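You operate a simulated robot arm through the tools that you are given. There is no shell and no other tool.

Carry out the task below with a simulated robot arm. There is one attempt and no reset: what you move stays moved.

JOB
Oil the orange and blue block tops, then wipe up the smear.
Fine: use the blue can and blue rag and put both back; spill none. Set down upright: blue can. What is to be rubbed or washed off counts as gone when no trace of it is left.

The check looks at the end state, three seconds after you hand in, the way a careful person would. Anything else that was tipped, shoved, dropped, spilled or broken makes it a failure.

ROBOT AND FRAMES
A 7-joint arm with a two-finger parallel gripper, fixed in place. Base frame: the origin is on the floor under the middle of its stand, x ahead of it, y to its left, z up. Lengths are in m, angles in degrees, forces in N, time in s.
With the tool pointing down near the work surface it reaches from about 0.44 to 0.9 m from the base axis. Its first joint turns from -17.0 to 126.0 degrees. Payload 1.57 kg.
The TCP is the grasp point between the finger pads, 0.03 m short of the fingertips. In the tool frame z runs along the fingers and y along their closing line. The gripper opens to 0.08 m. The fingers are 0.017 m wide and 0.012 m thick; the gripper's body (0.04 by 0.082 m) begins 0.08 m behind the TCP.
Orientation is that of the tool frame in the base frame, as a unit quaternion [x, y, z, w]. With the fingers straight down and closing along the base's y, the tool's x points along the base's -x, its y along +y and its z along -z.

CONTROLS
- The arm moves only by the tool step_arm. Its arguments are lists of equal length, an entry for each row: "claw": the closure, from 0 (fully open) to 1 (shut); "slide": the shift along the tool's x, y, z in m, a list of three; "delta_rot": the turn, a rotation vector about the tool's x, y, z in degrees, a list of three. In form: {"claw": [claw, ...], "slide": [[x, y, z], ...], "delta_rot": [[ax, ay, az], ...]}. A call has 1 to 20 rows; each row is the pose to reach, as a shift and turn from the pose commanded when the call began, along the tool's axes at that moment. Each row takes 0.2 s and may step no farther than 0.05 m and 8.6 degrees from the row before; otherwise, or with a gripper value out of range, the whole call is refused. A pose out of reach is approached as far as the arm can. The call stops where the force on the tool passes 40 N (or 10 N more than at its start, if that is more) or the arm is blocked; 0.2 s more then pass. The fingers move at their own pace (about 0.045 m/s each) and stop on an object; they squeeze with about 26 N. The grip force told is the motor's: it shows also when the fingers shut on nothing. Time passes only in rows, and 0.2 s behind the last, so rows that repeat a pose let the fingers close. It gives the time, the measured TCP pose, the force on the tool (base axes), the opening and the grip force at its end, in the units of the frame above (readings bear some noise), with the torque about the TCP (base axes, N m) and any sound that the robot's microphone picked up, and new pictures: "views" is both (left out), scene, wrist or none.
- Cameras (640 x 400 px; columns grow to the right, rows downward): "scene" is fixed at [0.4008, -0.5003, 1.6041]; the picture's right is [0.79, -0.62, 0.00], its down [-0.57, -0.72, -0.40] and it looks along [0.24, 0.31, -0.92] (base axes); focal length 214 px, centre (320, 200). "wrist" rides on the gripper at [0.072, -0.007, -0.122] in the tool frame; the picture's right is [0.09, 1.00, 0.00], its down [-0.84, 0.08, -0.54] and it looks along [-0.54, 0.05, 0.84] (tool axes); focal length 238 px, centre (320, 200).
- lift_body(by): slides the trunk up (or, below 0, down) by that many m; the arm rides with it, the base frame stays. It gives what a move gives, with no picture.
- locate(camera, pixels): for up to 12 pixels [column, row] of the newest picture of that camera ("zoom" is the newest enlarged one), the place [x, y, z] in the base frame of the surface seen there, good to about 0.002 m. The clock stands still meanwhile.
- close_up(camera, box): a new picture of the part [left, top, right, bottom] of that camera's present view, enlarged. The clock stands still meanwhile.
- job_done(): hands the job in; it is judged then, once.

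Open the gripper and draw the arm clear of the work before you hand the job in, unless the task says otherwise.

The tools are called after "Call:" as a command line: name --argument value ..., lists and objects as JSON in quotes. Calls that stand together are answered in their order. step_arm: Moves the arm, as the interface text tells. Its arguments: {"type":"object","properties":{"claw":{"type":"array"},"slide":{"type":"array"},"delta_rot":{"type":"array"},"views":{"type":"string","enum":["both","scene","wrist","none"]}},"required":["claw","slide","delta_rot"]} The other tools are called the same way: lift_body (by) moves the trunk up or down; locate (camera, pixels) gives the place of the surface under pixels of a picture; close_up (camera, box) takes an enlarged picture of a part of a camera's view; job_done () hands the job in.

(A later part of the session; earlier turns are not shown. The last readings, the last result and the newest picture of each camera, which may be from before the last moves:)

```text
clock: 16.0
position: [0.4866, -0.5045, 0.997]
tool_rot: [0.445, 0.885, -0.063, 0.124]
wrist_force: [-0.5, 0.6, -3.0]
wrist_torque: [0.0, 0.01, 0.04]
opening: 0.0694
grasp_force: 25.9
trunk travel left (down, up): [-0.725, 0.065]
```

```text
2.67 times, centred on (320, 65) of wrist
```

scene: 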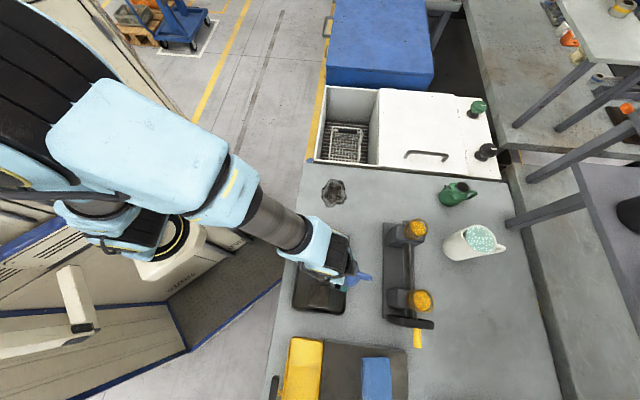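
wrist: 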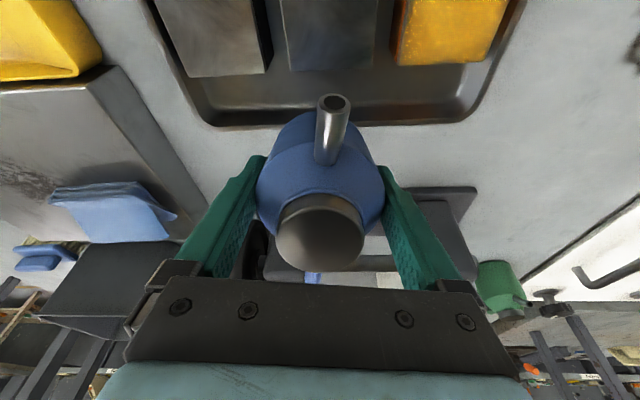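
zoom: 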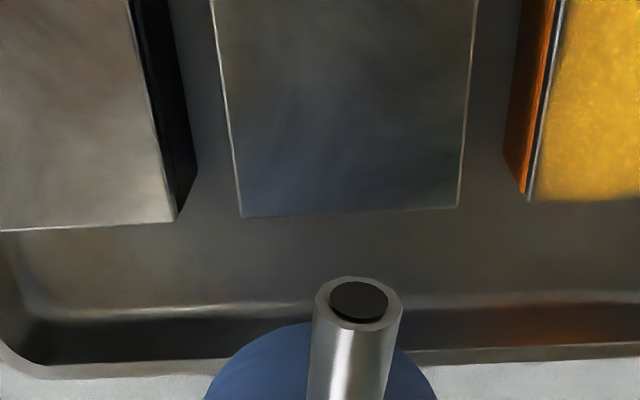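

Tip is directly above the blue block (0.4465, -0.4525, 1.019). Tilting to 40° about the tip while lowering it to ≈0.986, with the same short hold as before.

Call:
step_arm --claw '[1, 1, 1, 1, 1, 1]' --slide '[[-0.0012, 0, 0.0062], [0.0006, 0, 0.0169], [-0.0015, 0, 0.0112], [-0.0031, 0, 0.0053], [-0.0031, 0, 0.0053], [-0.0031, 0, 0.0053]]' --delta_rot '[[0, -8, 0], [0, -14, 0], [0, -19, 0], [0, -24, 0], [0, -24, 0], [0, -24, 0]]'

Call:
close_up --camera "wrist" --box '[200, 0, 440, 130]'

Call:
close_up --camera "scene" --box '[280, 215, 400, 290]'

```text
clock: 17.4
position: [0.489, -0.5067, 0.9941]
tool_rot: [0.423, 0.839, -0.154, 0.305]
wrist_force: [0.1, -0.1, -2.6]
wrist_torque: [0.01, 0.0, -0.02]
opening: 0.0693
grasp_force: 25.7
trunk travel left (down, up): [-0.725, 0.065]
```

scene: 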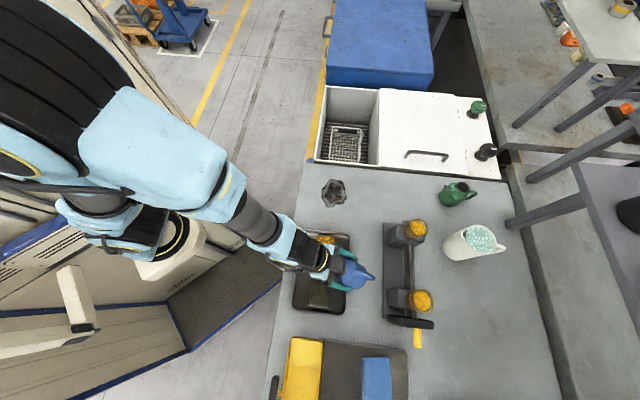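
wrist: 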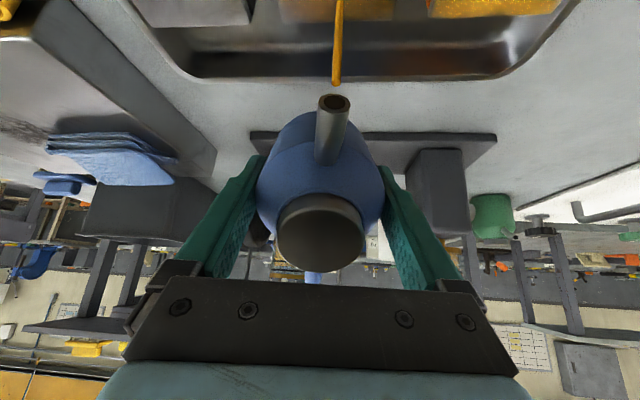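

```text
2.67 times, centred on (320, 65) of wrist
```

zoom: 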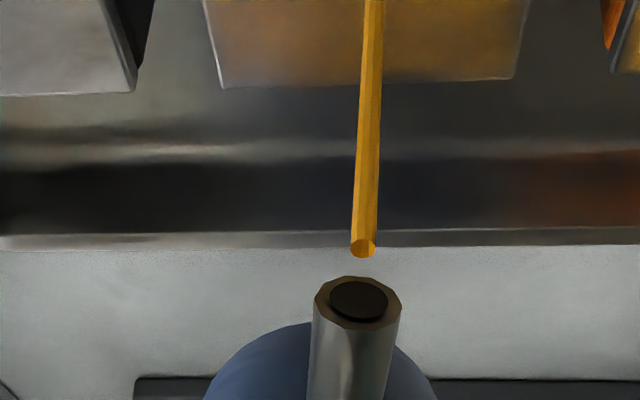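

```text
5.33 times, centred on (340, 252) of scene
```

zoom: 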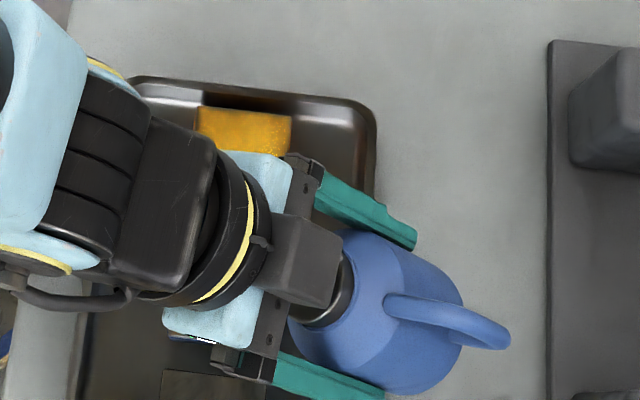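

Oil is flowing on the blue block and its top is starting to colour, paler than orange. Holding 0.2 s more then looking.

Call:
step_arm --claw '[1]' --slide '[[0, 0, 0]]' --delta_rot '[[0, 0, 0]]' --views "wrist"

Call:
close_up --camera "wrist" --box '[200, 0, 440, 130]'

```text
clock: 17.8
position: [0.4897, -0.5076, 0.9941]
tool_rot: [0.423, 0.839, -0.154, 0.306]
wrist_force: [0.3, 0.3, -2.4]
wrist_torque: [0.03, 0.01, 0.02]
opening: 0.0692
grasp_force: 25.8
trunk travel left (down, up): [-0.725, 0.065]
```

wrist: 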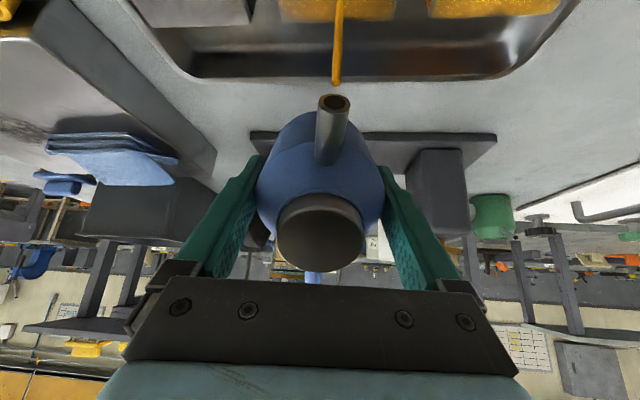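

```text
2.67 times, centred on (320, 65) of wrist
```

zoom: 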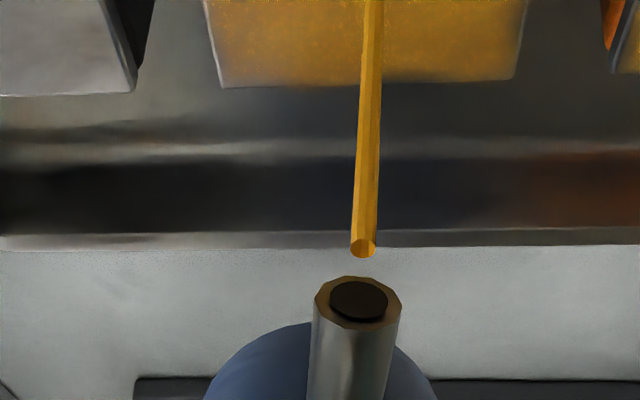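

The blue block's top is now golden like the orange one was at this stage. Tilting back to 16° with the tip over the block.

Call:
step_arm --claw '[1, 1, 1, 1]' --slide '[[0.0064, 0, 0.0074], [0.0074, 0, 0.0061], [0.009, 0, 0.0039], [0.009, 0, 0.0039]]' --delta_rot '[[0, 8, 0], [0, 16, 0], [0, 24, 0], [0, 24, 0]]'

Call:
close_up --camera "wrist" --box '[160, 0, 480, 130]'

Call:
close_up --camera "scene" --box '[280, 215, 400, 290]'

```text
clock: 18.8
position: [0.4867, -0.503, 0.9858]
tool_rot: [0.445, 0.885, -0.063, 0.124]
wrist_force: [0.0, -0.2, -2.6]
wrist_torque: [0.01, 0.02, 0.01]
opening: 0.0693
grasp_force: 25.0
trunk travel left (down, up): [-0.725, 0.065]
```

scene: 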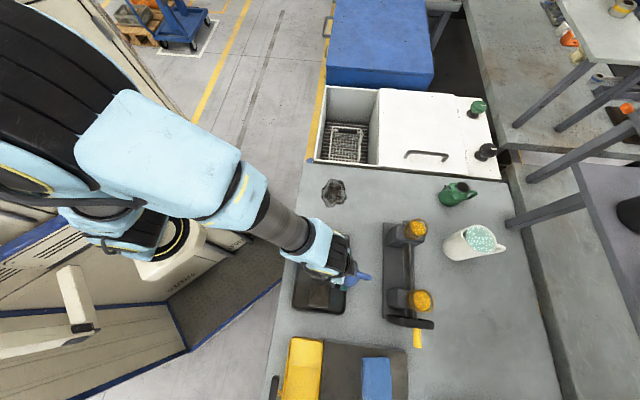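
wrist: 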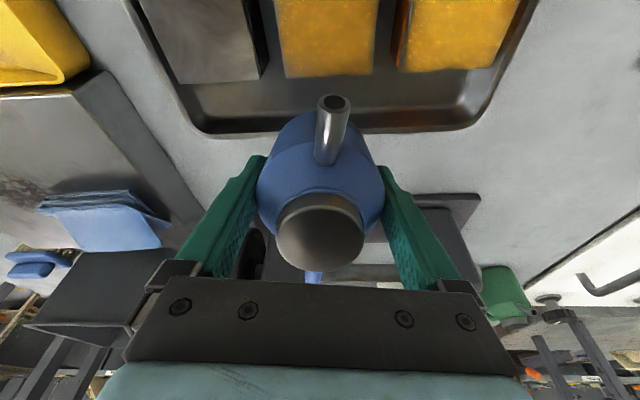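

```text
2.00 times, centred on (320, 65) of wrist
```

zoom: 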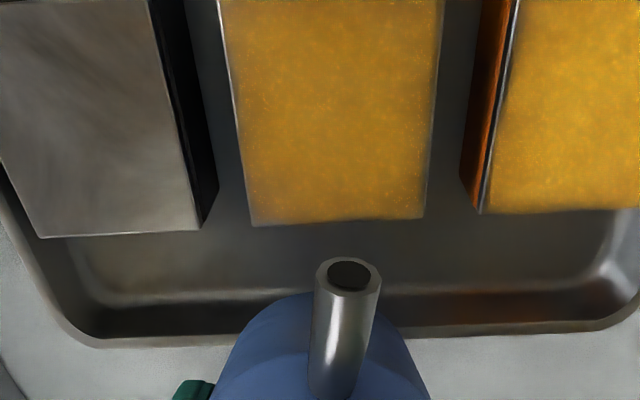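

```text
5.33 times, centred on (340, 252) of scene
```

zoom: 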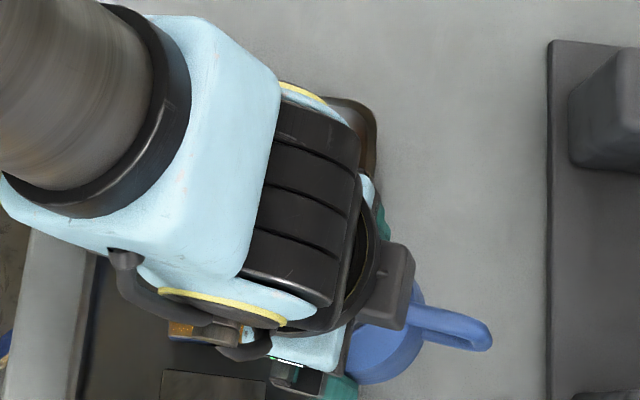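

Both tops are evenly golden and the third block is untouched. Bringing the can fully upright and lifting it 0.1 m.

Call:
step_arm --claw '[1, 1, 1, 1, 1]' --slide '[[0.0009, 0, -0.0118], [0.0027, 0, -0.0247], [-0.0056, 0, -0.0535], [-0.0138, 0, -0.0823], [-0.0138, 0, -0.0823]]' --delta_rot '[[0, 8, 0], [0, 16, 0], [0, 16, 0], [0, 16, 0], [0, 16, 0]]'

Call:
close_up --camera "wrist" --box '[160, 0, 480, 130]'

```text
clock: 20.0
position: [0.4832, -0.4965, 1.0687]
tool_rot: [0.45, 0.893, 0.0, 0.0]
wrist_force: [0.3, 0.6, -2.9]
wrist_torque: [0.02, 0.04, -0.01]
opening: 0.0694
grasp_force: 25.9
trunk travel left (down, up): [-0.725, 0.065]
```

scene: 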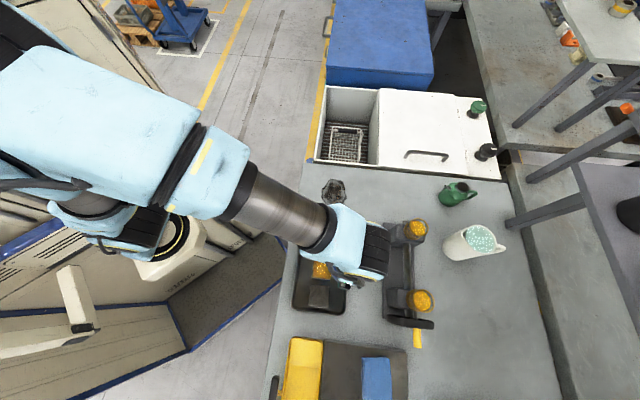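
wrist: 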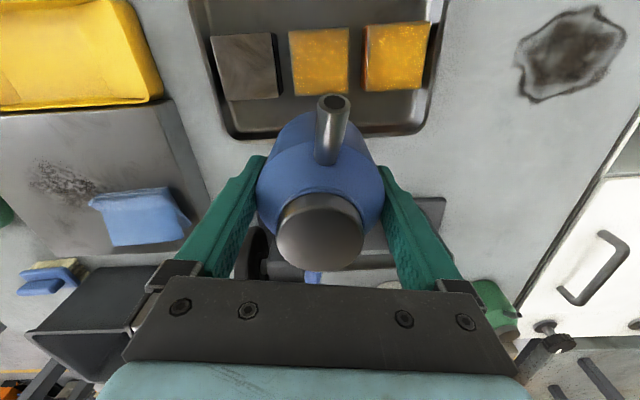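

```text
2.00 times, centred on (320, 65) of wrist
```

zoom: 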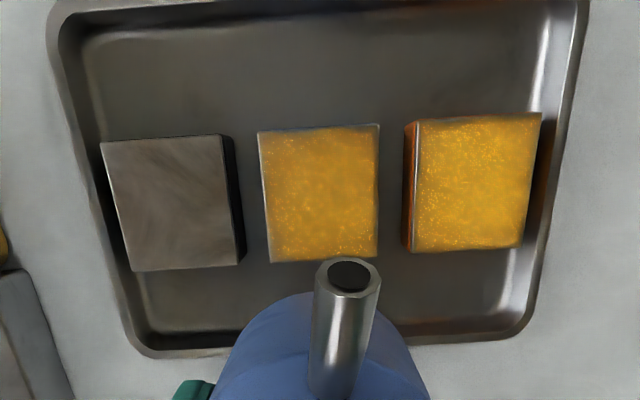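

Both tops look uniformly oiled with nothing on the tray. Now carrying the can back toward its original spot (0.8398, -0.3931), staying at z≈1.09 past the rig.

Call:
step_arm --claw '[1, 1, 1, 1, 1, 1, 1, 1, 1, 1, 1, 1, 1, 1]' --slide '[[-0.005, 0.0136, -0.015], [-0.015, 0.0407, -0.02], [-0.0267, 0.0725, -0.02], [-0.0385, 0.1044, -0.02], [-0.05, 0.1356, -0.02], [-0.062, 0.1682, -0.02], [-0.074, 0.2007, -0.02], [-0.086, 0.2333, -0.015], [-0.098, 0.2658, -0.005], [-0.11, 0.2984, 0.01], [-0.12, 0.3255, 0.025], [-0.126, 0.3418, 0.035], [-0.1283, 0.348, 0.04], [-0.1283, 0.348, 0.04]]' --delta_rot '[[0, 0, 0], [0, 0, 0], [0, 0, 0], [0, 0, 0], [0, 0, 0], [0, 0, 0], [0, 0, 0], [0, 0, 0], [0, 0, 0], [0, 0, 0], [0, 0, 0], [0, 0, 0], [0, 0, 0], [0, 0, 0]]'

```text
clock: 23.0
position: [0.8375, -0.3919, 1.028]
tool_rot: [0.449, 0.894, -0.001, 0.0]
wrist_force: [0.3, -0.1, -2.3]
wrist_torque: [0.01, 0.03, 0.03]
opening: 0.0692
grasp_force: 26.4
trunk travel left (down, up): [-0.725, 0.065]
```

scene: 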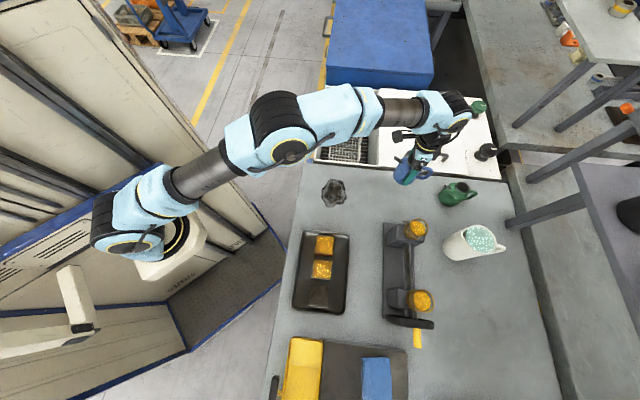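
wrist: 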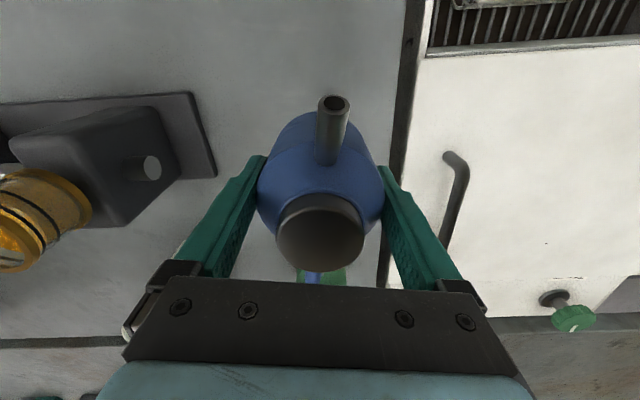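

Blocks at (325,245) and (322,270) are visibly oiled, scene otherwise unchanged. Lowering the can straight down onto its original spot.

Call:
step_arm --claw '[1, 1, 1, 1, 1, 1, 1]' --slide '[[-0.001, 0.0005, 0.03], [-0.002, 0.001, 0.06], [-0.002, 0.001, 0.085], [-0.002, 0.001, 0.1], [-0.002, 0.001, 0.105], [-0.002, 0.001, 0.108], [-0.002, 0.001, 0.108]]' --delta_rot '[[0, 0, 0], [0, 0, 0], [0, 0, 0], [0, 0, 0], [0, 0, 0], [0, 0, 0], [0, 0, 0]]'

```text
clock: 24.6
position: [0.8401, -0.3928, 0.9212]
tool_rot: [0.45, 0.893, 0.0, 0.003]
wrist_force: [-1.6, 1.5, 15.2]
wrist_torque: [0.08, 0.6, -0.11]
opening: 0.0695
grasp_force: 25.9
trunk travel left (down, up): [-0.725, 0.065]
```

scene: 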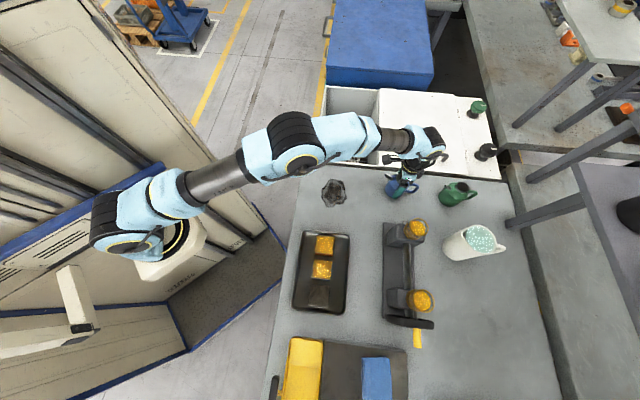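
wrist: 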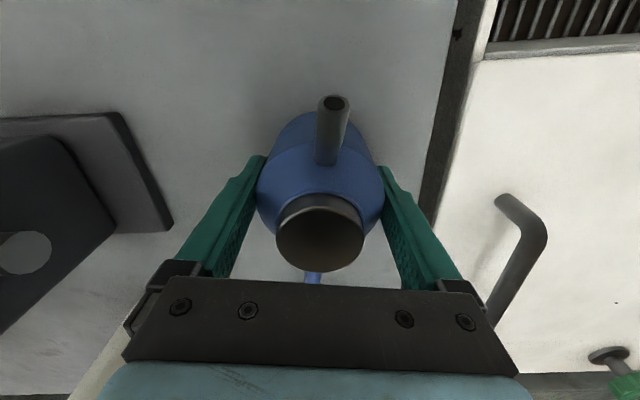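

The can is on the bench, pressed with 15 N. I'll back off ~1.5 mm, then open the fingers.

Call:
step_arm --claw '[1, 1]' --slide '[[0, 0, -0.0015], [0, 0, -0.0015]]' --delta_rot '[[0, 0, 0], [0, 0, 0]]' --views "none"

```text
clock: 25.2
position: [0.8388, -0.3937, 0.9205]
tool_rot: [0.451, 0.893, -0.001, 0.001]
wrist_force: [3.3, -0.9, 8.2]
wrist_torque: [-0.2, 0.0, 0.07]
opening: 0.0695
grasp_force: 26.0
trunk travel left (down, up): [-0.725, 0.065]
```

Force fell to 8 N; another 1 mm up, then open slowly.

Call:
step_arm --claw '[1, 1]' --slide '[[0, 0, -0.001], [0, 0, -0.001]]' --delta_rot '[[0, 0, 0], [0, 0, 0]]' --views "none"

```text
clock: 25.8
position: [0.8383, -0.3939, 0.9207]
tool_rot: [0.45, 0.893, 0.0, -0.001]
wrist_force: [-0.3, -0.7, 0.5]
wrist_torque: [-0.09, -0.08, -0.05]
opening: 0.0695
grasp_force: 25.6
trunk travel left (down, up): [-0.725, 0.065]
```

Contact force is near zero with the can on the bench. Opening the fingers.

Call:
step_arm --claw '[0, 0, 0]' --slide '[[0, 0, 0], [0, 0, 0], [0, 0, 0]]' --delta_rot '[[0, 0, 0], [0, 0, 0], [0, 0, 0]]' --views "wrist"

```text
clock: 26.6
position: [0.84, -0.3937, 0.922]
tool_rot: [0.45, 0.893, 0.0, 0.0]
wrist_force: [0.5, -0.7, 0.0]
wrist_torque: [-0.02, 0.01, -0.01]
opening: 0.0801
grasp_force: 0.0
trunk travel left (down, up): [-0.725, 0.065]
```

wrist: 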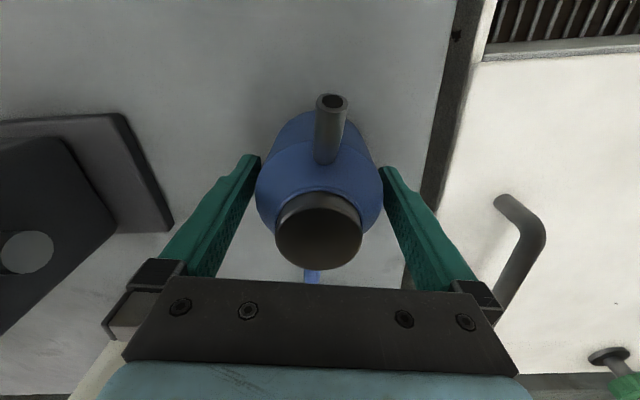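

Fingers are open with clearance either side. Lifting straight up 0.15 m.

Call:
step_arm --claw '[0, 0, 0, 0, 0, 0]' --slide '[[0, 0, -0.02], [0, 0, -0.045], [0, 0, -0.075], [0, 0, -0.11], [0.02, -0.01, -0.14], [0.02, -0.01, -0.14]]' --delta_rot '[[0, 0, 0], [0, 0, 0], [0, 0, 0], [0, 0, 0], [0, 0, 0], [0, 0, 0]]'

Call:
locate --camera "wrist" --pixels '[[320, 136], [326, 136]]'

```text
clock: 28.0
position: [0.8183, -0.3825, 1.0632]
tool_rot: [0.45, 0.893, 0.0, 0.0]
wrist_force: [0.4, 0.3, 0.9]
wrist_torque: [0.02, -0.04, -0.03]
opening: 0.0799
grasp_force: 0.0
trunk travel left (down, up): [-0.725, 0.065]
```

scene: 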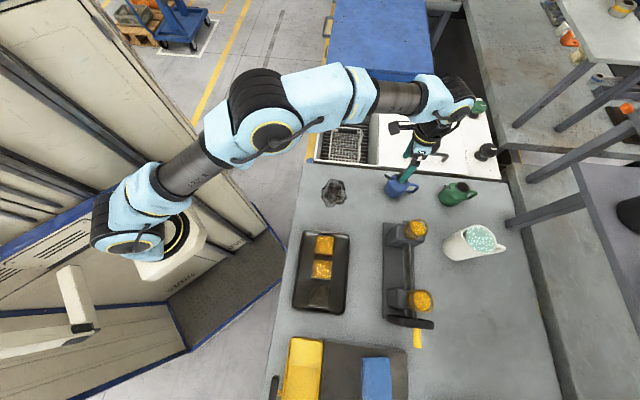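
wrist: 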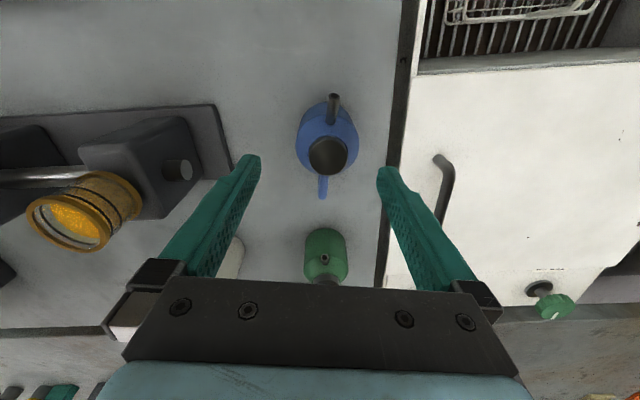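

```text
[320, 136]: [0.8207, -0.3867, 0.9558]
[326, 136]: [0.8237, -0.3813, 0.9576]
```

The can stands upright again. Checking its final position from the cap at (328,155) and spout tip (334,97).

Call:
locate --camera "wrist" --pixels '[[328, 155], [328, 140], [328, 170], [334, 97], [323, 195]]'

Call:
close_up --camera "scene" --box '[376, 162, 424, 212]'

Call:
close_up --camera "scene" --box '[285, 170, 375, 320]'

```text
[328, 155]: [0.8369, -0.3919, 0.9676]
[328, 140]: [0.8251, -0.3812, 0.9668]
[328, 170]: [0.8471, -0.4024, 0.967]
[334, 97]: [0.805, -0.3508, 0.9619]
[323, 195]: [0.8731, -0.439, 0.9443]
```

```text
8.00 times, centred on (400, 187) of scene
```

zoom: 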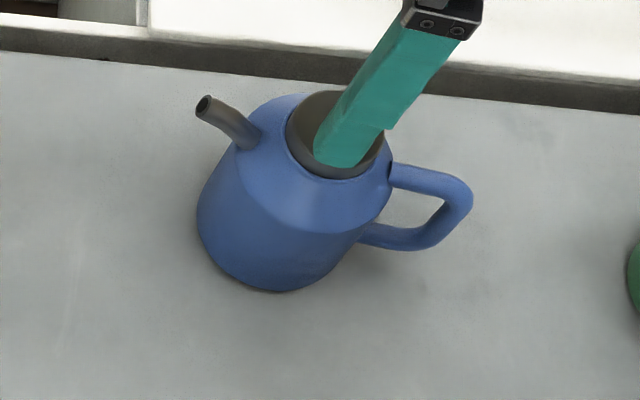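

```text
2.67 times, centred on (330, 245) of scene
```

zoom: 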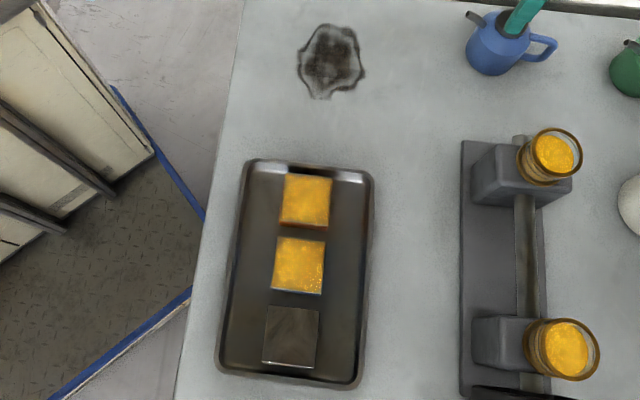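

The can is back within a millimetre of its original place, upright. Now moving high (z≈1.15) over to the rag area, yawing +74.5° about the tool so fingers will close across the rag's width.

Call:
step_arm --claw '[0, 0, 0, 0, 0, 0, 0, 0, 0, 0, 0, 0, 0, 0, 0]' --slide '[[0, -0.015, -0.04], [-0.001, -0.04, -0.075], [-0.002, -0.08, -0.087], [-0.002, -0.12, -0.087], [-0.003, -0.16, -0.087], [-0.003, -0.2, -0.087], [-0.004, -0.24, -0.087], [-0.005, -0.28, -0.087], [-0.005, -0.32, -0.087], [-0.006, -0.36, -0.087], [-0.006, -0.4, -0.087], [-0.007, -0.44, -0.087], [-0.008, -0.48, -0.087], [-0.008, -0.5242, -0.087], [-0.008, -0.5242, -0.087]]' --delta_rot '[[0, 0, 5], [0, 0, 10], [0, 0, 15], [0, 0, 20], [0, 0, 25.5], [0, 0, 31], [0, 0, 36.5], [0, 0, 42], [0, 0, 47.5], [0, 0, 53], [0, 0, 58.5], [0, 0, 64], [0, 0, 69.5], [0, 0, 74.5], [0, 0, 74.5]]'

```text
clock: 31.2
position: [0.4037, -0.7036, 1.1481]
tool_rot: [0.899, 0.437, 0.001, 0.0]
wrist_force: [-0.1, -0.1, 0.0]
wrist_torque: [-0.01, -0.02, 0.03]
opening: 0.08
grasp_force: 0.0
trunk travel left (down, up): [-0.725, 0.065]
```

scene: 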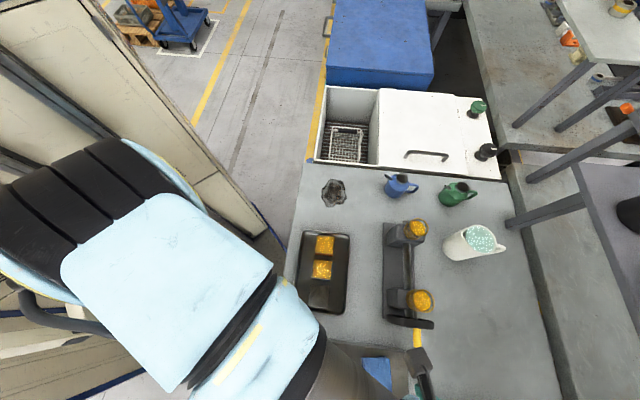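
wrist: 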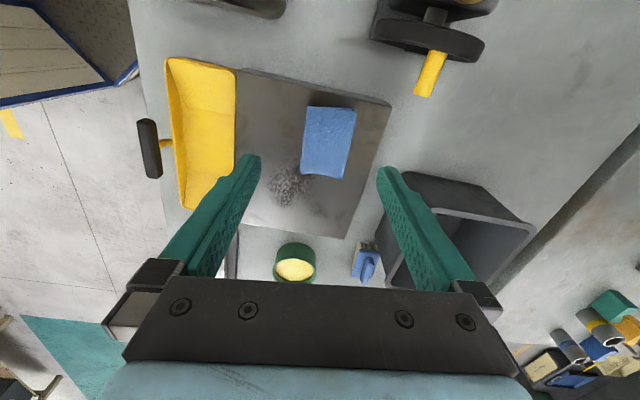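

The wrist view shows the rag at (328,140) on the plate and a speckled patch at (288,185). Zooming on both, and on the smear, to be sure which mark is the smear.

Call:
close_up --camera "wrist" --box '[230, 80, 400, 220]'

Call:
close_up --camera "scene" --box '[310, 170, 358, 215]'

Call:
locate --camera "wrist" --pixels '[[306, 107], [355, 109], [343, 178], [301, 173], [328, 140], [315, 140], [345, 140], [322, 115], [322, 165], [288, 185], [340, 170], [365, 160]]'

```text
2.86 times, centred on (315, 150) of wrist
```

zoom: 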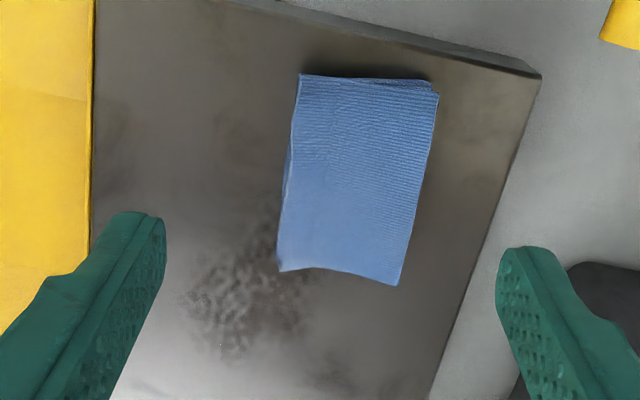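

```text
8.89 times, centred on (334, 192) of scene
```

zoom: 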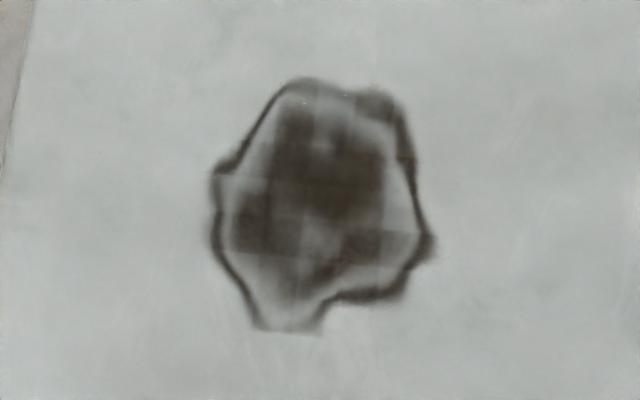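

```text
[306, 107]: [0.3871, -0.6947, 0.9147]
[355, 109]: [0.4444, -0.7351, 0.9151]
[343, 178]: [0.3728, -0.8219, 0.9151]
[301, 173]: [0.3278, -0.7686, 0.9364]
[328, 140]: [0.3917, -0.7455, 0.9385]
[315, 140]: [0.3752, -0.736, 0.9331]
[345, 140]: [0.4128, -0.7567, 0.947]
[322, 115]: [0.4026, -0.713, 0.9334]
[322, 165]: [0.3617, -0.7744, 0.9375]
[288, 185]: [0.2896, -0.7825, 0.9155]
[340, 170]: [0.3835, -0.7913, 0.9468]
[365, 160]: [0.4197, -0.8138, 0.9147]
```

The bench smear shows gridded wipeable cells; that is the smear. Now locating the rag's edges precisely in an enlarged wrist view.

Call:
close_up --camera "wrist" --box '[285, 95, 373, 190]'

```text
4.21 times, centred on (329, 142) of wrist
```

zoom: 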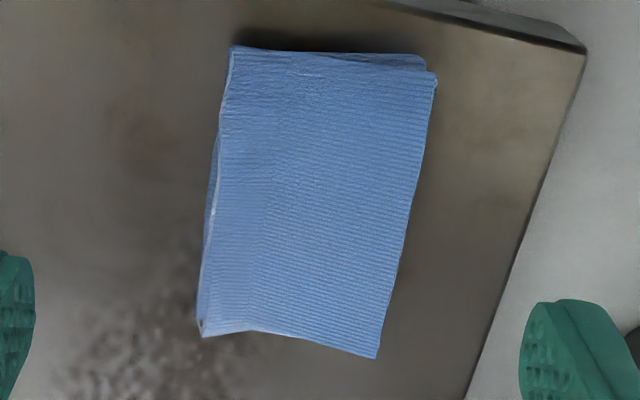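

Call:
locate --camera "zoom" --pixels '[[235, 52], [425, 65], [430, 90], [374, 350], [206, 330], [250, 320], [220, 150], [415, 190], [250, 150], [320, 200], [380, 200], [330, 60]]'

Call:
locate --camera "zoom" --pixels '[[212, 200], [218, 200], [225, 200], [240, 200], [403, 200], [395, 200], [408, 215], [330, 340], [330, 330], [435, 80], [205, 315], [290, 200]]'

```text
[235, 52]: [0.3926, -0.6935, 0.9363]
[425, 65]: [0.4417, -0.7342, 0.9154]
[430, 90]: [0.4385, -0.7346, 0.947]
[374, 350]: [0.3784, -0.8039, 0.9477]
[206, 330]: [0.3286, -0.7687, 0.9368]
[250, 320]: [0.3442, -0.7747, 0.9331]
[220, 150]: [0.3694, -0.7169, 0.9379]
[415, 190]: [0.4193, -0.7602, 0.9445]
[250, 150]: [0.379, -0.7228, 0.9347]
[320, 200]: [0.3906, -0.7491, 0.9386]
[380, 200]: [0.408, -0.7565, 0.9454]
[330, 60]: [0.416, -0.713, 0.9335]
```

```text
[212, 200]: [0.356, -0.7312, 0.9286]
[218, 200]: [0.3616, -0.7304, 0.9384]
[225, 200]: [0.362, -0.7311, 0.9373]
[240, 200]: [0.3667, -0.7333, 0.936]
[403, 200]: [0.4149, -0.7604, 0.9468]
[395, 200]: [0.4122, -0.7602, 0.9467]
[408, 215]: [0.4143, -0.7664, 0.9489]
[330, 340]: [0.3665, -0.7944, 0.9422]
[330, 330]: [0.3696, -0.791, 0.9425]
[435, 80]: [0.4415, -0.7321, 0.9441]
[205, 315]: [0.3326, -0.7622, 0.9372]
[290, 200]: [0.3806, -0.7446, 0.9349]
```

Rag is ~0.062 × 0.097 m, centred (0.3853, -0.7497), top 0.935–0.947, well aligned to the tool's closing line. Moving above it and descending to z≈1.00.

Call:
step_arm --claw '[0, 0, 0, 0, 0, 0]' --slide '[[-0.015, 0.0045, 0.03], [-0.03, 0.009, 0.065], [-0.045, 0.0135, 0.1], [-0.0476, 0.014, 0.13], [-0.0476, 0.014, 0.148], [-0.0476, 0.014, 0.148]]' --delta_rot '[[0, 0, 0.5], [0, 0, 0.8], [0, 0, 0.8], [0, 0, 0.8], [0, 0, 0.8], [0, 0, 0.8]]'

Call:
close_up --camera "wrist" --box '[220, 80, 420, 210]'

```text
clock: 32.6
position: [0.3847, -0.7478, 0.9995]
tool_rot: [0.902, 0.432, 0.0, 0.001]
wrist_force: [0.4, 0.1, -0.4]
wrist_torque: [0.01, 0.01, -0.04]
opening: 0.0801
grasp_force: 0.0
trunk travel left (down, up): [-0.725, 0.065]
```

scene: 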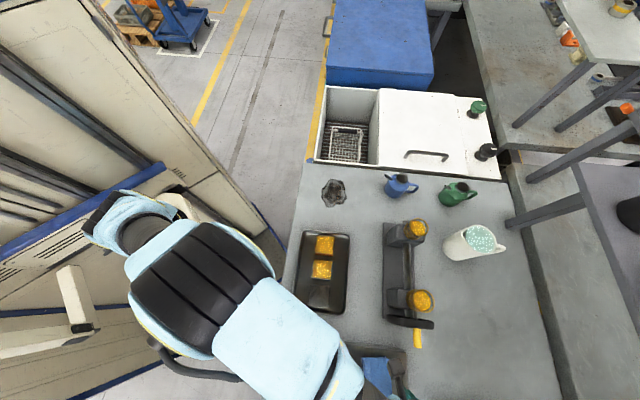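
wrist: 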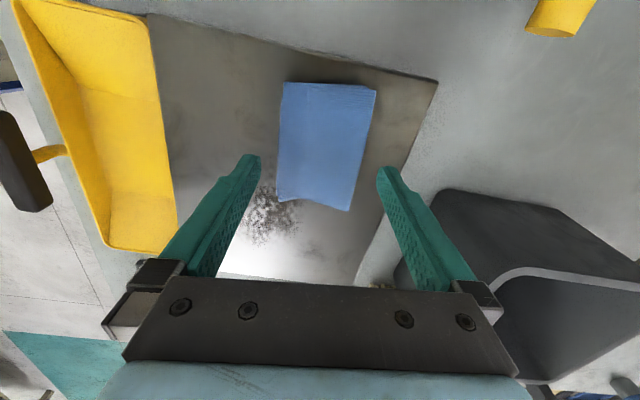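

```text
3.08 times, centred on (320, 145) of wrist
```

zoom: 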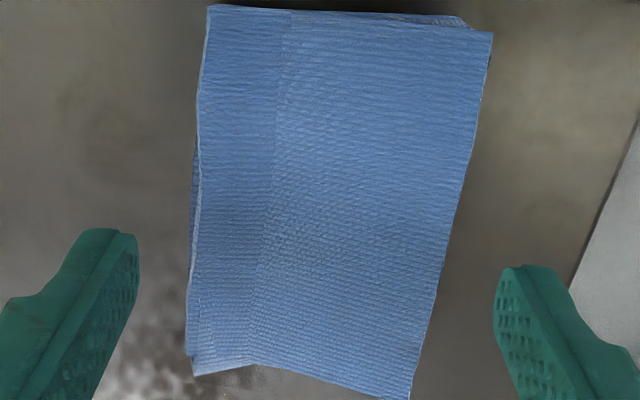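

Checking the black bin's nearest edge at (437,195) relative to the right finger before descending.

Call:
locate --camera "wrist" --pixels '[[445, 195], [410, 260], [480, 200], [500, 270], [400, 280], [387, 170], [253, 157], [370, 285]]'

```text
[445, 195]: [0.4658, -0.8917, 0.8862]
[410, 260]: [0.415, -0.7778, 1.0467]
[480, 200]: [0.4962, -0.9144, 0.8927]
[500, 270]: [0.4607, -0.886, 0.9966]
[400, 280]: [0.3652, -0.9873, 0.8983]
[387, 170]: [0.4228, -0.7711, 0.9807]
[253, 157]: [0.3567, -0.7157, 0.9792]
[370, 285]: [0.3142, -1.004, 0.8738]
```

The bin is over 10 cm away. Descending to z≈0.954 so the fingertips straddle the rag's upper part, about 8 mm above the plate.

Call:
step_arm --claw '[0, 0, 0, 0]' --slide '[[-0.001, 0.0015, 0.02], [-0.001, 0.0015, 0.035], [-0.001, 0.0015, 0.0455], [-0.001, 0.0015, 0.0455]]' --delta_rot '[[0, 0, 0], [0, 0, 0], [0, 0, 0], [0, 0, 0]]' --views "wrist"

Call:
close_up --camera "wrist" --box '[220, 80, 420, 280]'

```text
clock: 33.6
position: [0.3856, -0.7488, 0.9557]
tool_rot: [0.902, 0.432, 0.0, 0.0]
wrist_force: [0.9, 0.7, 0.0]
wrist_torque: [-0.01, 0.01, -0.01]
opening: 0.08
grasp_force: 0.0
trunk travel left (down, up): [-0.725, 0.065]
```

wrist: 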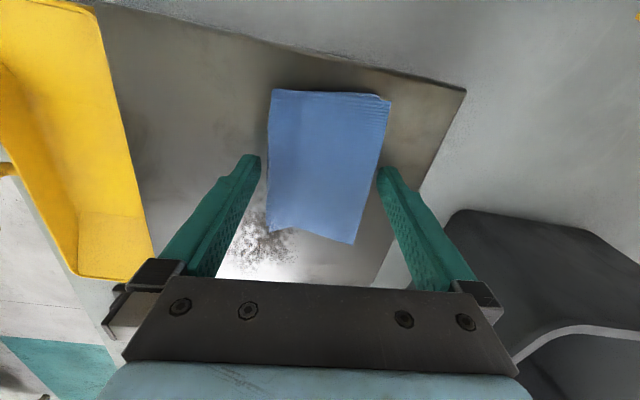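

```text
2.00 times, centred on (320, 180) of wrist
```

zoom: 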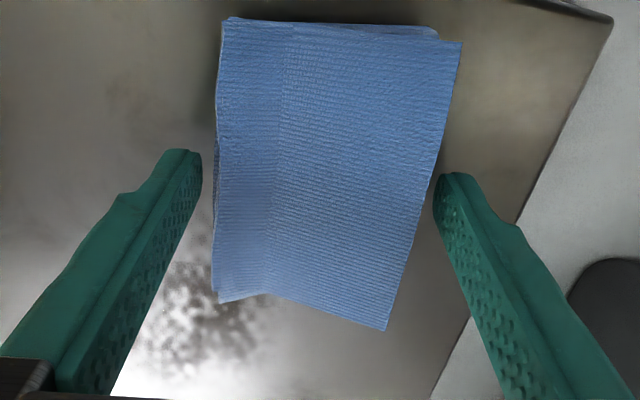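

Fingers straddle the rag. Going 3 mm lower and closing on it.

Call:
step_arm --claw '[0, 0.3, 0.6, 1, 1, 1, 1]' --slide '[[0, 0, 0.003], [0, 0, 0.003], [0, 0, 0.003], [0, 0, 0.003], [0, 0, 0.003], [0, 0, 0.003], [0, 0, 0.003]]' --delta_rot '[[0, 0, 0], [0, 0, 0], [0, 0, 0], [0, 0, 0], [0, 0, 0], [0, 0, 0], [0, 0, 0]]' --views "wrist"

Call:
close_up --camera "wrist" --box '[220, 80, 420, 280]'

```text
clock: 35.2
position: [0.3852, -0.7494, 0.9535]
tool_rot: [0.902, 0.432, 0.0, 0.001]
wrist_force: [0.2, 0.5, 0.9]
wrist_torque: [-0.02, 0.0, -0.03]
opening: 0.0676
grasp_force: 26.2
trunk travel left (down, up): [-0.725, 0.065]
```

wrist: 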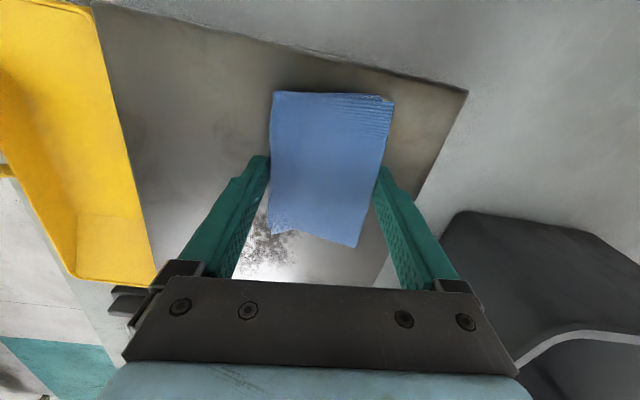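

```text
2.00 times, centred on (320, 180) of wrist
```

zoom: 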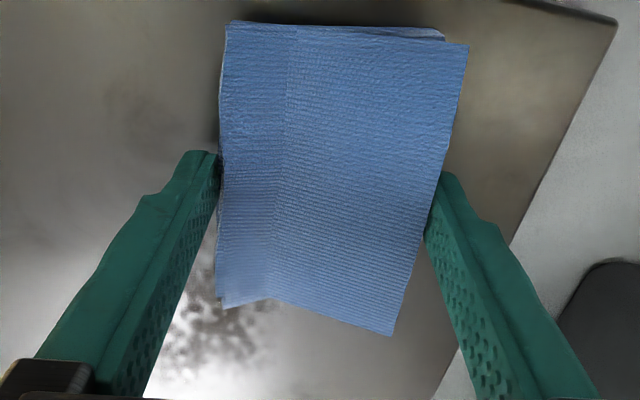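

Rag gripped (opening 0.0676, pick pose TCP (0.3852, -0.7494, 0.9535)). Lifting it straight up and checking it comes along.

Call:
step_arm --claw '[1, 1, 1, 1, 1, 1]' --slide '[[0, 0, -0.01], [0, 0, -0.035], [0, 0, -0.07], [0, 0, -0.11], [0, 0, -0.15], [0, 0, -0.15]]' --delta_rot '[[0, 0, 0], [0, 0, 0], [0, 0, 0], [0, 0, 0], [0, 0, 0], [0, 0, 0]]'

Call:
close_up --camera "wrist" --box '[220, 80, 420, 280]'

```text
clock: 36.6
position: [0.385, -0.7476, 1.1026]
tool_rot: [0.902, 0.433, 0.0, -0.001]
wrist_force: [0.5, -0.2, -0.4]
wrist_torque: [0.01, 0.03, 0.0]
opening: 0.0672
grasp_force: 26.0
trunk travel left (down, up): [-0.725, 0.065]
```

scene: 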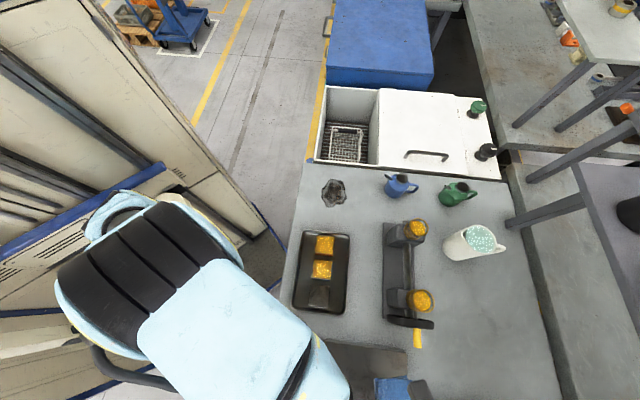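
wrist: 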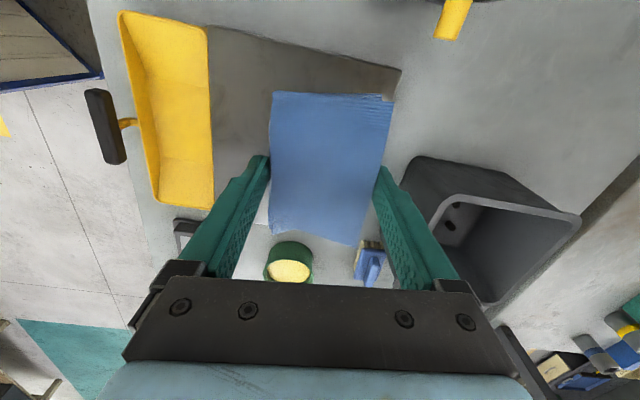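

```text
2.00 times, centred on (320, 180) of wrist
```

zoom: 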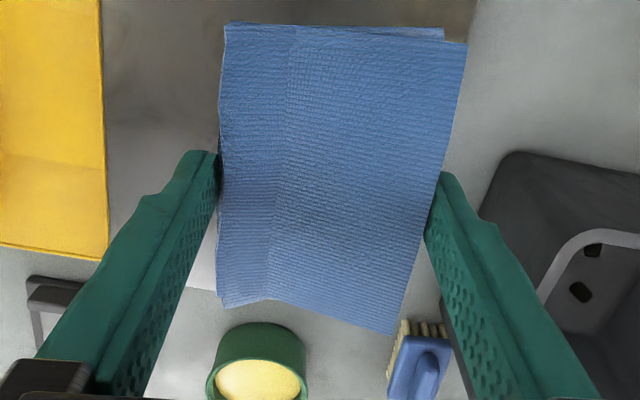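

The rag is held firmly. Moving level at z≈1.10 over to the smear centre (0.656, -0.2615), keeping the same yaw (aligned with the bench edges).

Call:
step_arm --claw '[1, 1, 1, 1, 1, 1, 1, 1, 1, 1, 1, 1, 1, 1, 1, 1]' --slide '[[0.02, -0.0034, 0], [0.058, -0.01, 0], [0.098, -0.0168, 0], [0.138, -0.0236, 0], [0.178, -0.0305, 0], [0.218, -0.0373, 0], [0.258, -0.0442, 0], [0.298, -0.051, 0], [0.338, -0.0579, 0], [0.378, -0.0647, 0], [0.418, -0.0716, 0], [0.458, -0.0784, 0], [0.498, -0.0853, 0], [0.53, -0.0907, 0], [0.5479, -0.0938, 0], [0.5479, -0.0938, 0]]' --delta_rot '[[0, 0, 0], [0, 0, 0], [0, 0, 0], [0, 0, 0], [0, 0, 0], [0, 0, 0], [0, 0, 0], [0, 0, 0], [0, 0, 0], [0, 0, 0], [0, 0, 0], [0, 0, 0], [0, 0, 0], [0, 0, 0], [0, 0, 0], [0, 0, 0]]'

```text
clock: 40.0
position: [0.6559, -0.2629, 1.1034]
tool_rot: [0.902, 0.432, 0.0, 0.0]
wrist_force: [-0.4, 0.1, 0.5]
wrist_torque: [-0.01, 0.01, 0.02]
opening: 0.0671
grasp_force: 26.2
trunk travel left (down, up): [-0.725, 0.065]
```

scene: 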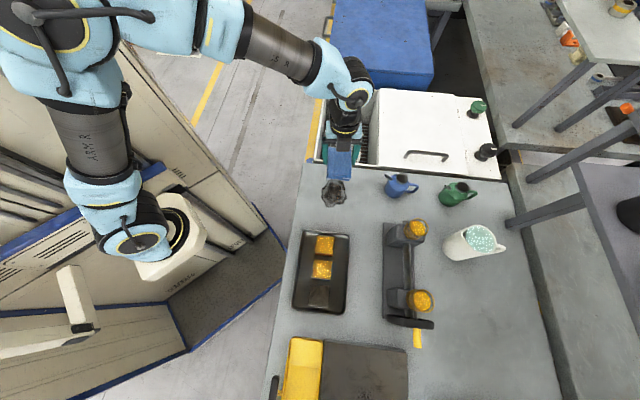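
wrist: 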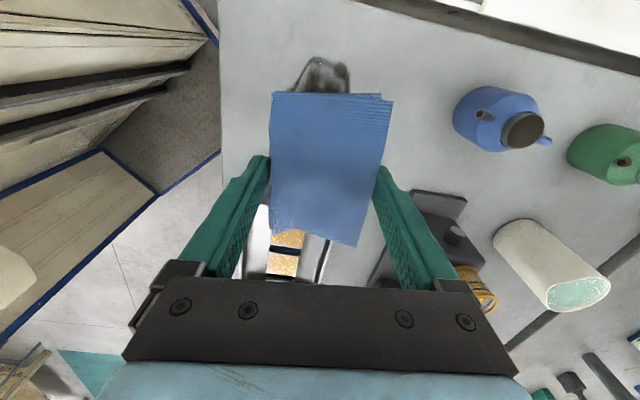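

In position over the smear with the arm in a comfortable pose. Descending to z≈0.915, just above contact.

Call:
step_arm --claw '[1, 1, 1, 1, 1, 1, 1, 1]' --slide '[[0, 0, 0.03], [0, 0, 0.065], [0, 0, 0.1], [0, 0, 0.135], [0, 0, 0.16], [0, 0, 0.178], [0, 0, 0.188], [0, 0, 0.188]]' --delta_rot '[[0, 0, 0], [0, 0, 0], [0, 0, 0], [0, 0, 0], [0, 0, 0], [0, 0, 0], [0, 0, 0], [0, 0, 0]]'

```text
clock: 41.8
position: [0.6557, -0.2621, 0.9153]
tool_rot: [0.902, 0.432, 0.0, 0.001]
wrist_force: [0.4, -0.5, 0.5]
wrist_torque: [-0.02, -0.01, 0.01]
opening: 0.0674
grasp_force: 25.9
trunk travel left (down, up): [-0.725, 0.065]
```

scene: 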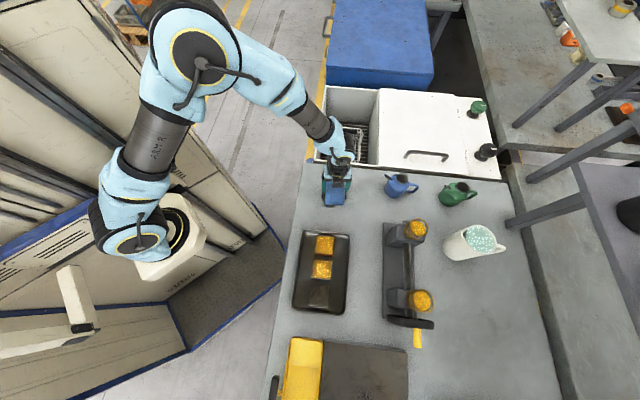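
wrist: 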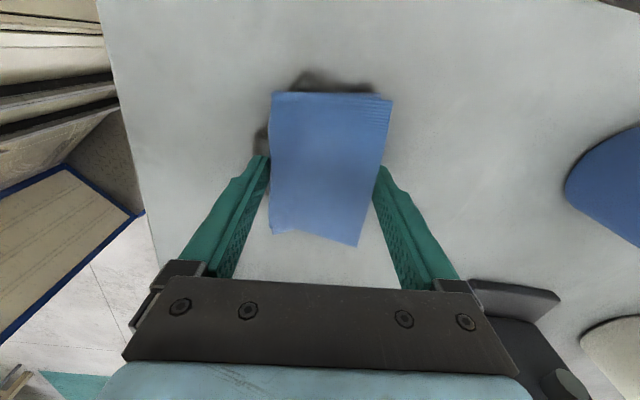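

The rag hovers over the smear, whose edges peek out at (330,82) and (262,140). Lowering gently until I feel contact.

Call:
step_arm --claw '[1, 1, 1]' --slide '[[0, 0, 0.004], [0, 0, 0.006], [0, 0, 0.006]]' --delta_rot '[[0, 0, 0], [0, 0, 0], [0, 0, 0]]' --views "none"

```text
clock: 42.6
position: [0.6556, -0.263, 0.9075]
tool_rot: [0.902, 0.431, -0.001, 0.0]
wrist_force: [0.5, 0.1, -1.4]
wrist_torque: [0.0, 0.02, 0.01]
opening: 0.0672
grasp_force: 26.1
trunk travel left (down, up): [-0.725, 0.065]
```

No contact force yet at z≈0.908; lowering 2 mm more.

Call:
step_arm --claw '[1, 1, 1]' --slide '[[0, 0, 0.001], [0, 0, 0.002], [0, 0, 0.002]]' --delta_rot '[[0, 0, 0], [0, 0, 0], [0, 0, 0]]' --views "wrist"

```text
clock: 43.4
position: [0.6558, -0.2634, 0.9082]
tool_rot: [0.902, 0.432, 0.001, 0.001]
wrist_force: [-2.3, 2.0, 18.8]
wrist_torque: [0.13, 0.32, -0.09]
opening: 0.0668
grasp_force: 26.0
trunk travel left (down, up): [-0.725, 0.065]
```

wrist: 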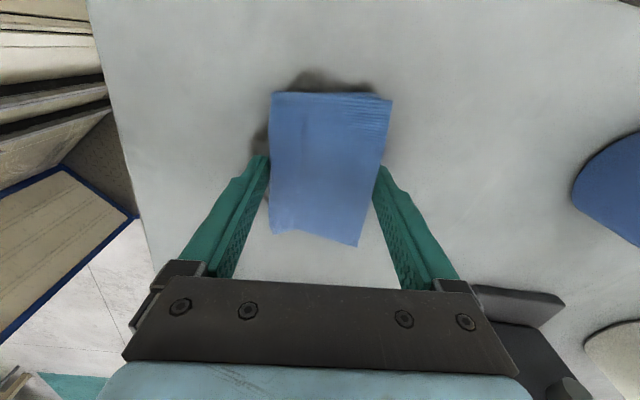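

Contact at 19 N (stiff). Backing off 1 mm and doing zigzag strokes over the whole smear area.

Call:
step_arm --claw '[1, 1, 1, 1, 1, 1, 1, 1, 1, 1, 1, 1, 1, 1, 1, 1, 1, 1]' --slide '[[0, 0, -0.001], [0.025, 0, -0.001], [0.045, 0, -0.001], [0.02, 0, -0.001], [-0.01, 0, -0.001], [-0.045, 0, -0.001], [-0.045, -0.025, -0.001], [-0.015, -0.025, -0.001], [0.015, -0.025, -0.001], [0.045, -0.025, -0.001], [0.045, 0, -0.001], [0.045, 0.025, -0.001], [0.015, 0.025, -0.001], [-0.015, 0.025, -0.001], [-0.045, 0.025, -0.001], [-0.045, 0, -0.001], [-0.02, 0, -0.001], [0, 0, -0.001]]' --delta_rot '[[0, 0, 0], [0, 0, 0], [0, 0, 0], [0, 0, 0], [0, 0, 0], [0, 0, 0], [0, 0, 0], [0, 0, 0], [0, 0, 0], [0, 0, 0], [0, 0, 0], [0, 0, 0], [0, 0, 0], [0, 0, 0], [0, 0, 0], [0, 0, 0], [0, 0, 0], [0, 0, 0]]'

Call:
close_up --camera "scene" --box '[300, 160, 370, 220]'

```text
clock: 47.2
position: [0.6551, -0.262, 0.9086]
tool_rot: [0.902, 0.432, 0.0, 0.0]
wrist_force: [-0.1, -0.8, 0.9]
wrist_torque: [-0.02, -0.04, 0.03]
opening: 0.0674
grasp_force: 25.7
trunk travel left (down, up): [-0.725, 0.065]
```

scene: 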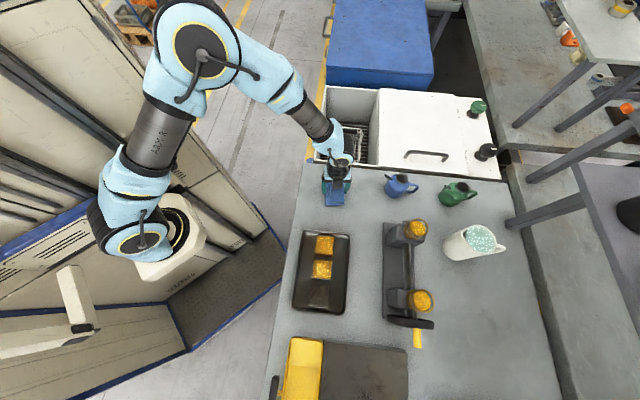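
wrist: 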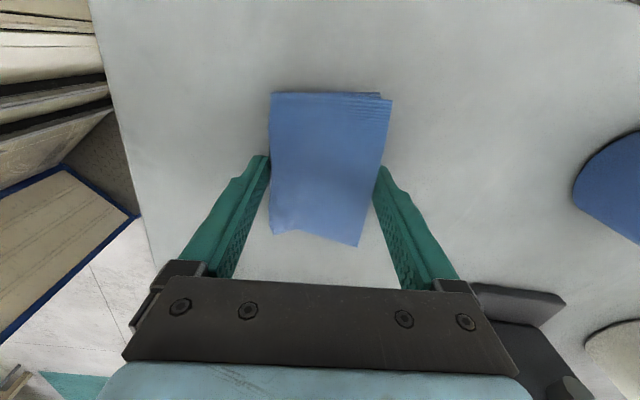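

```text
6.67 times, centred on (335, 190) of scene
```

zoom: 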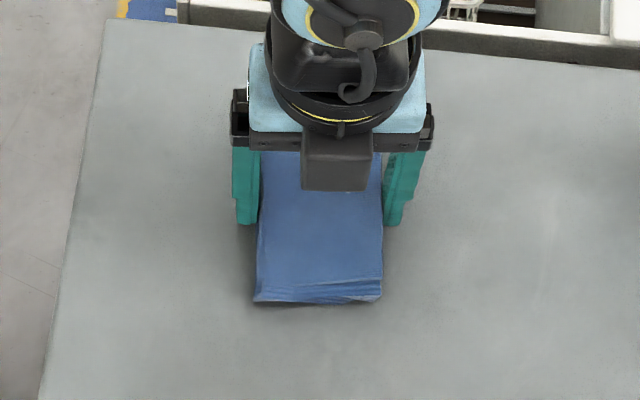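

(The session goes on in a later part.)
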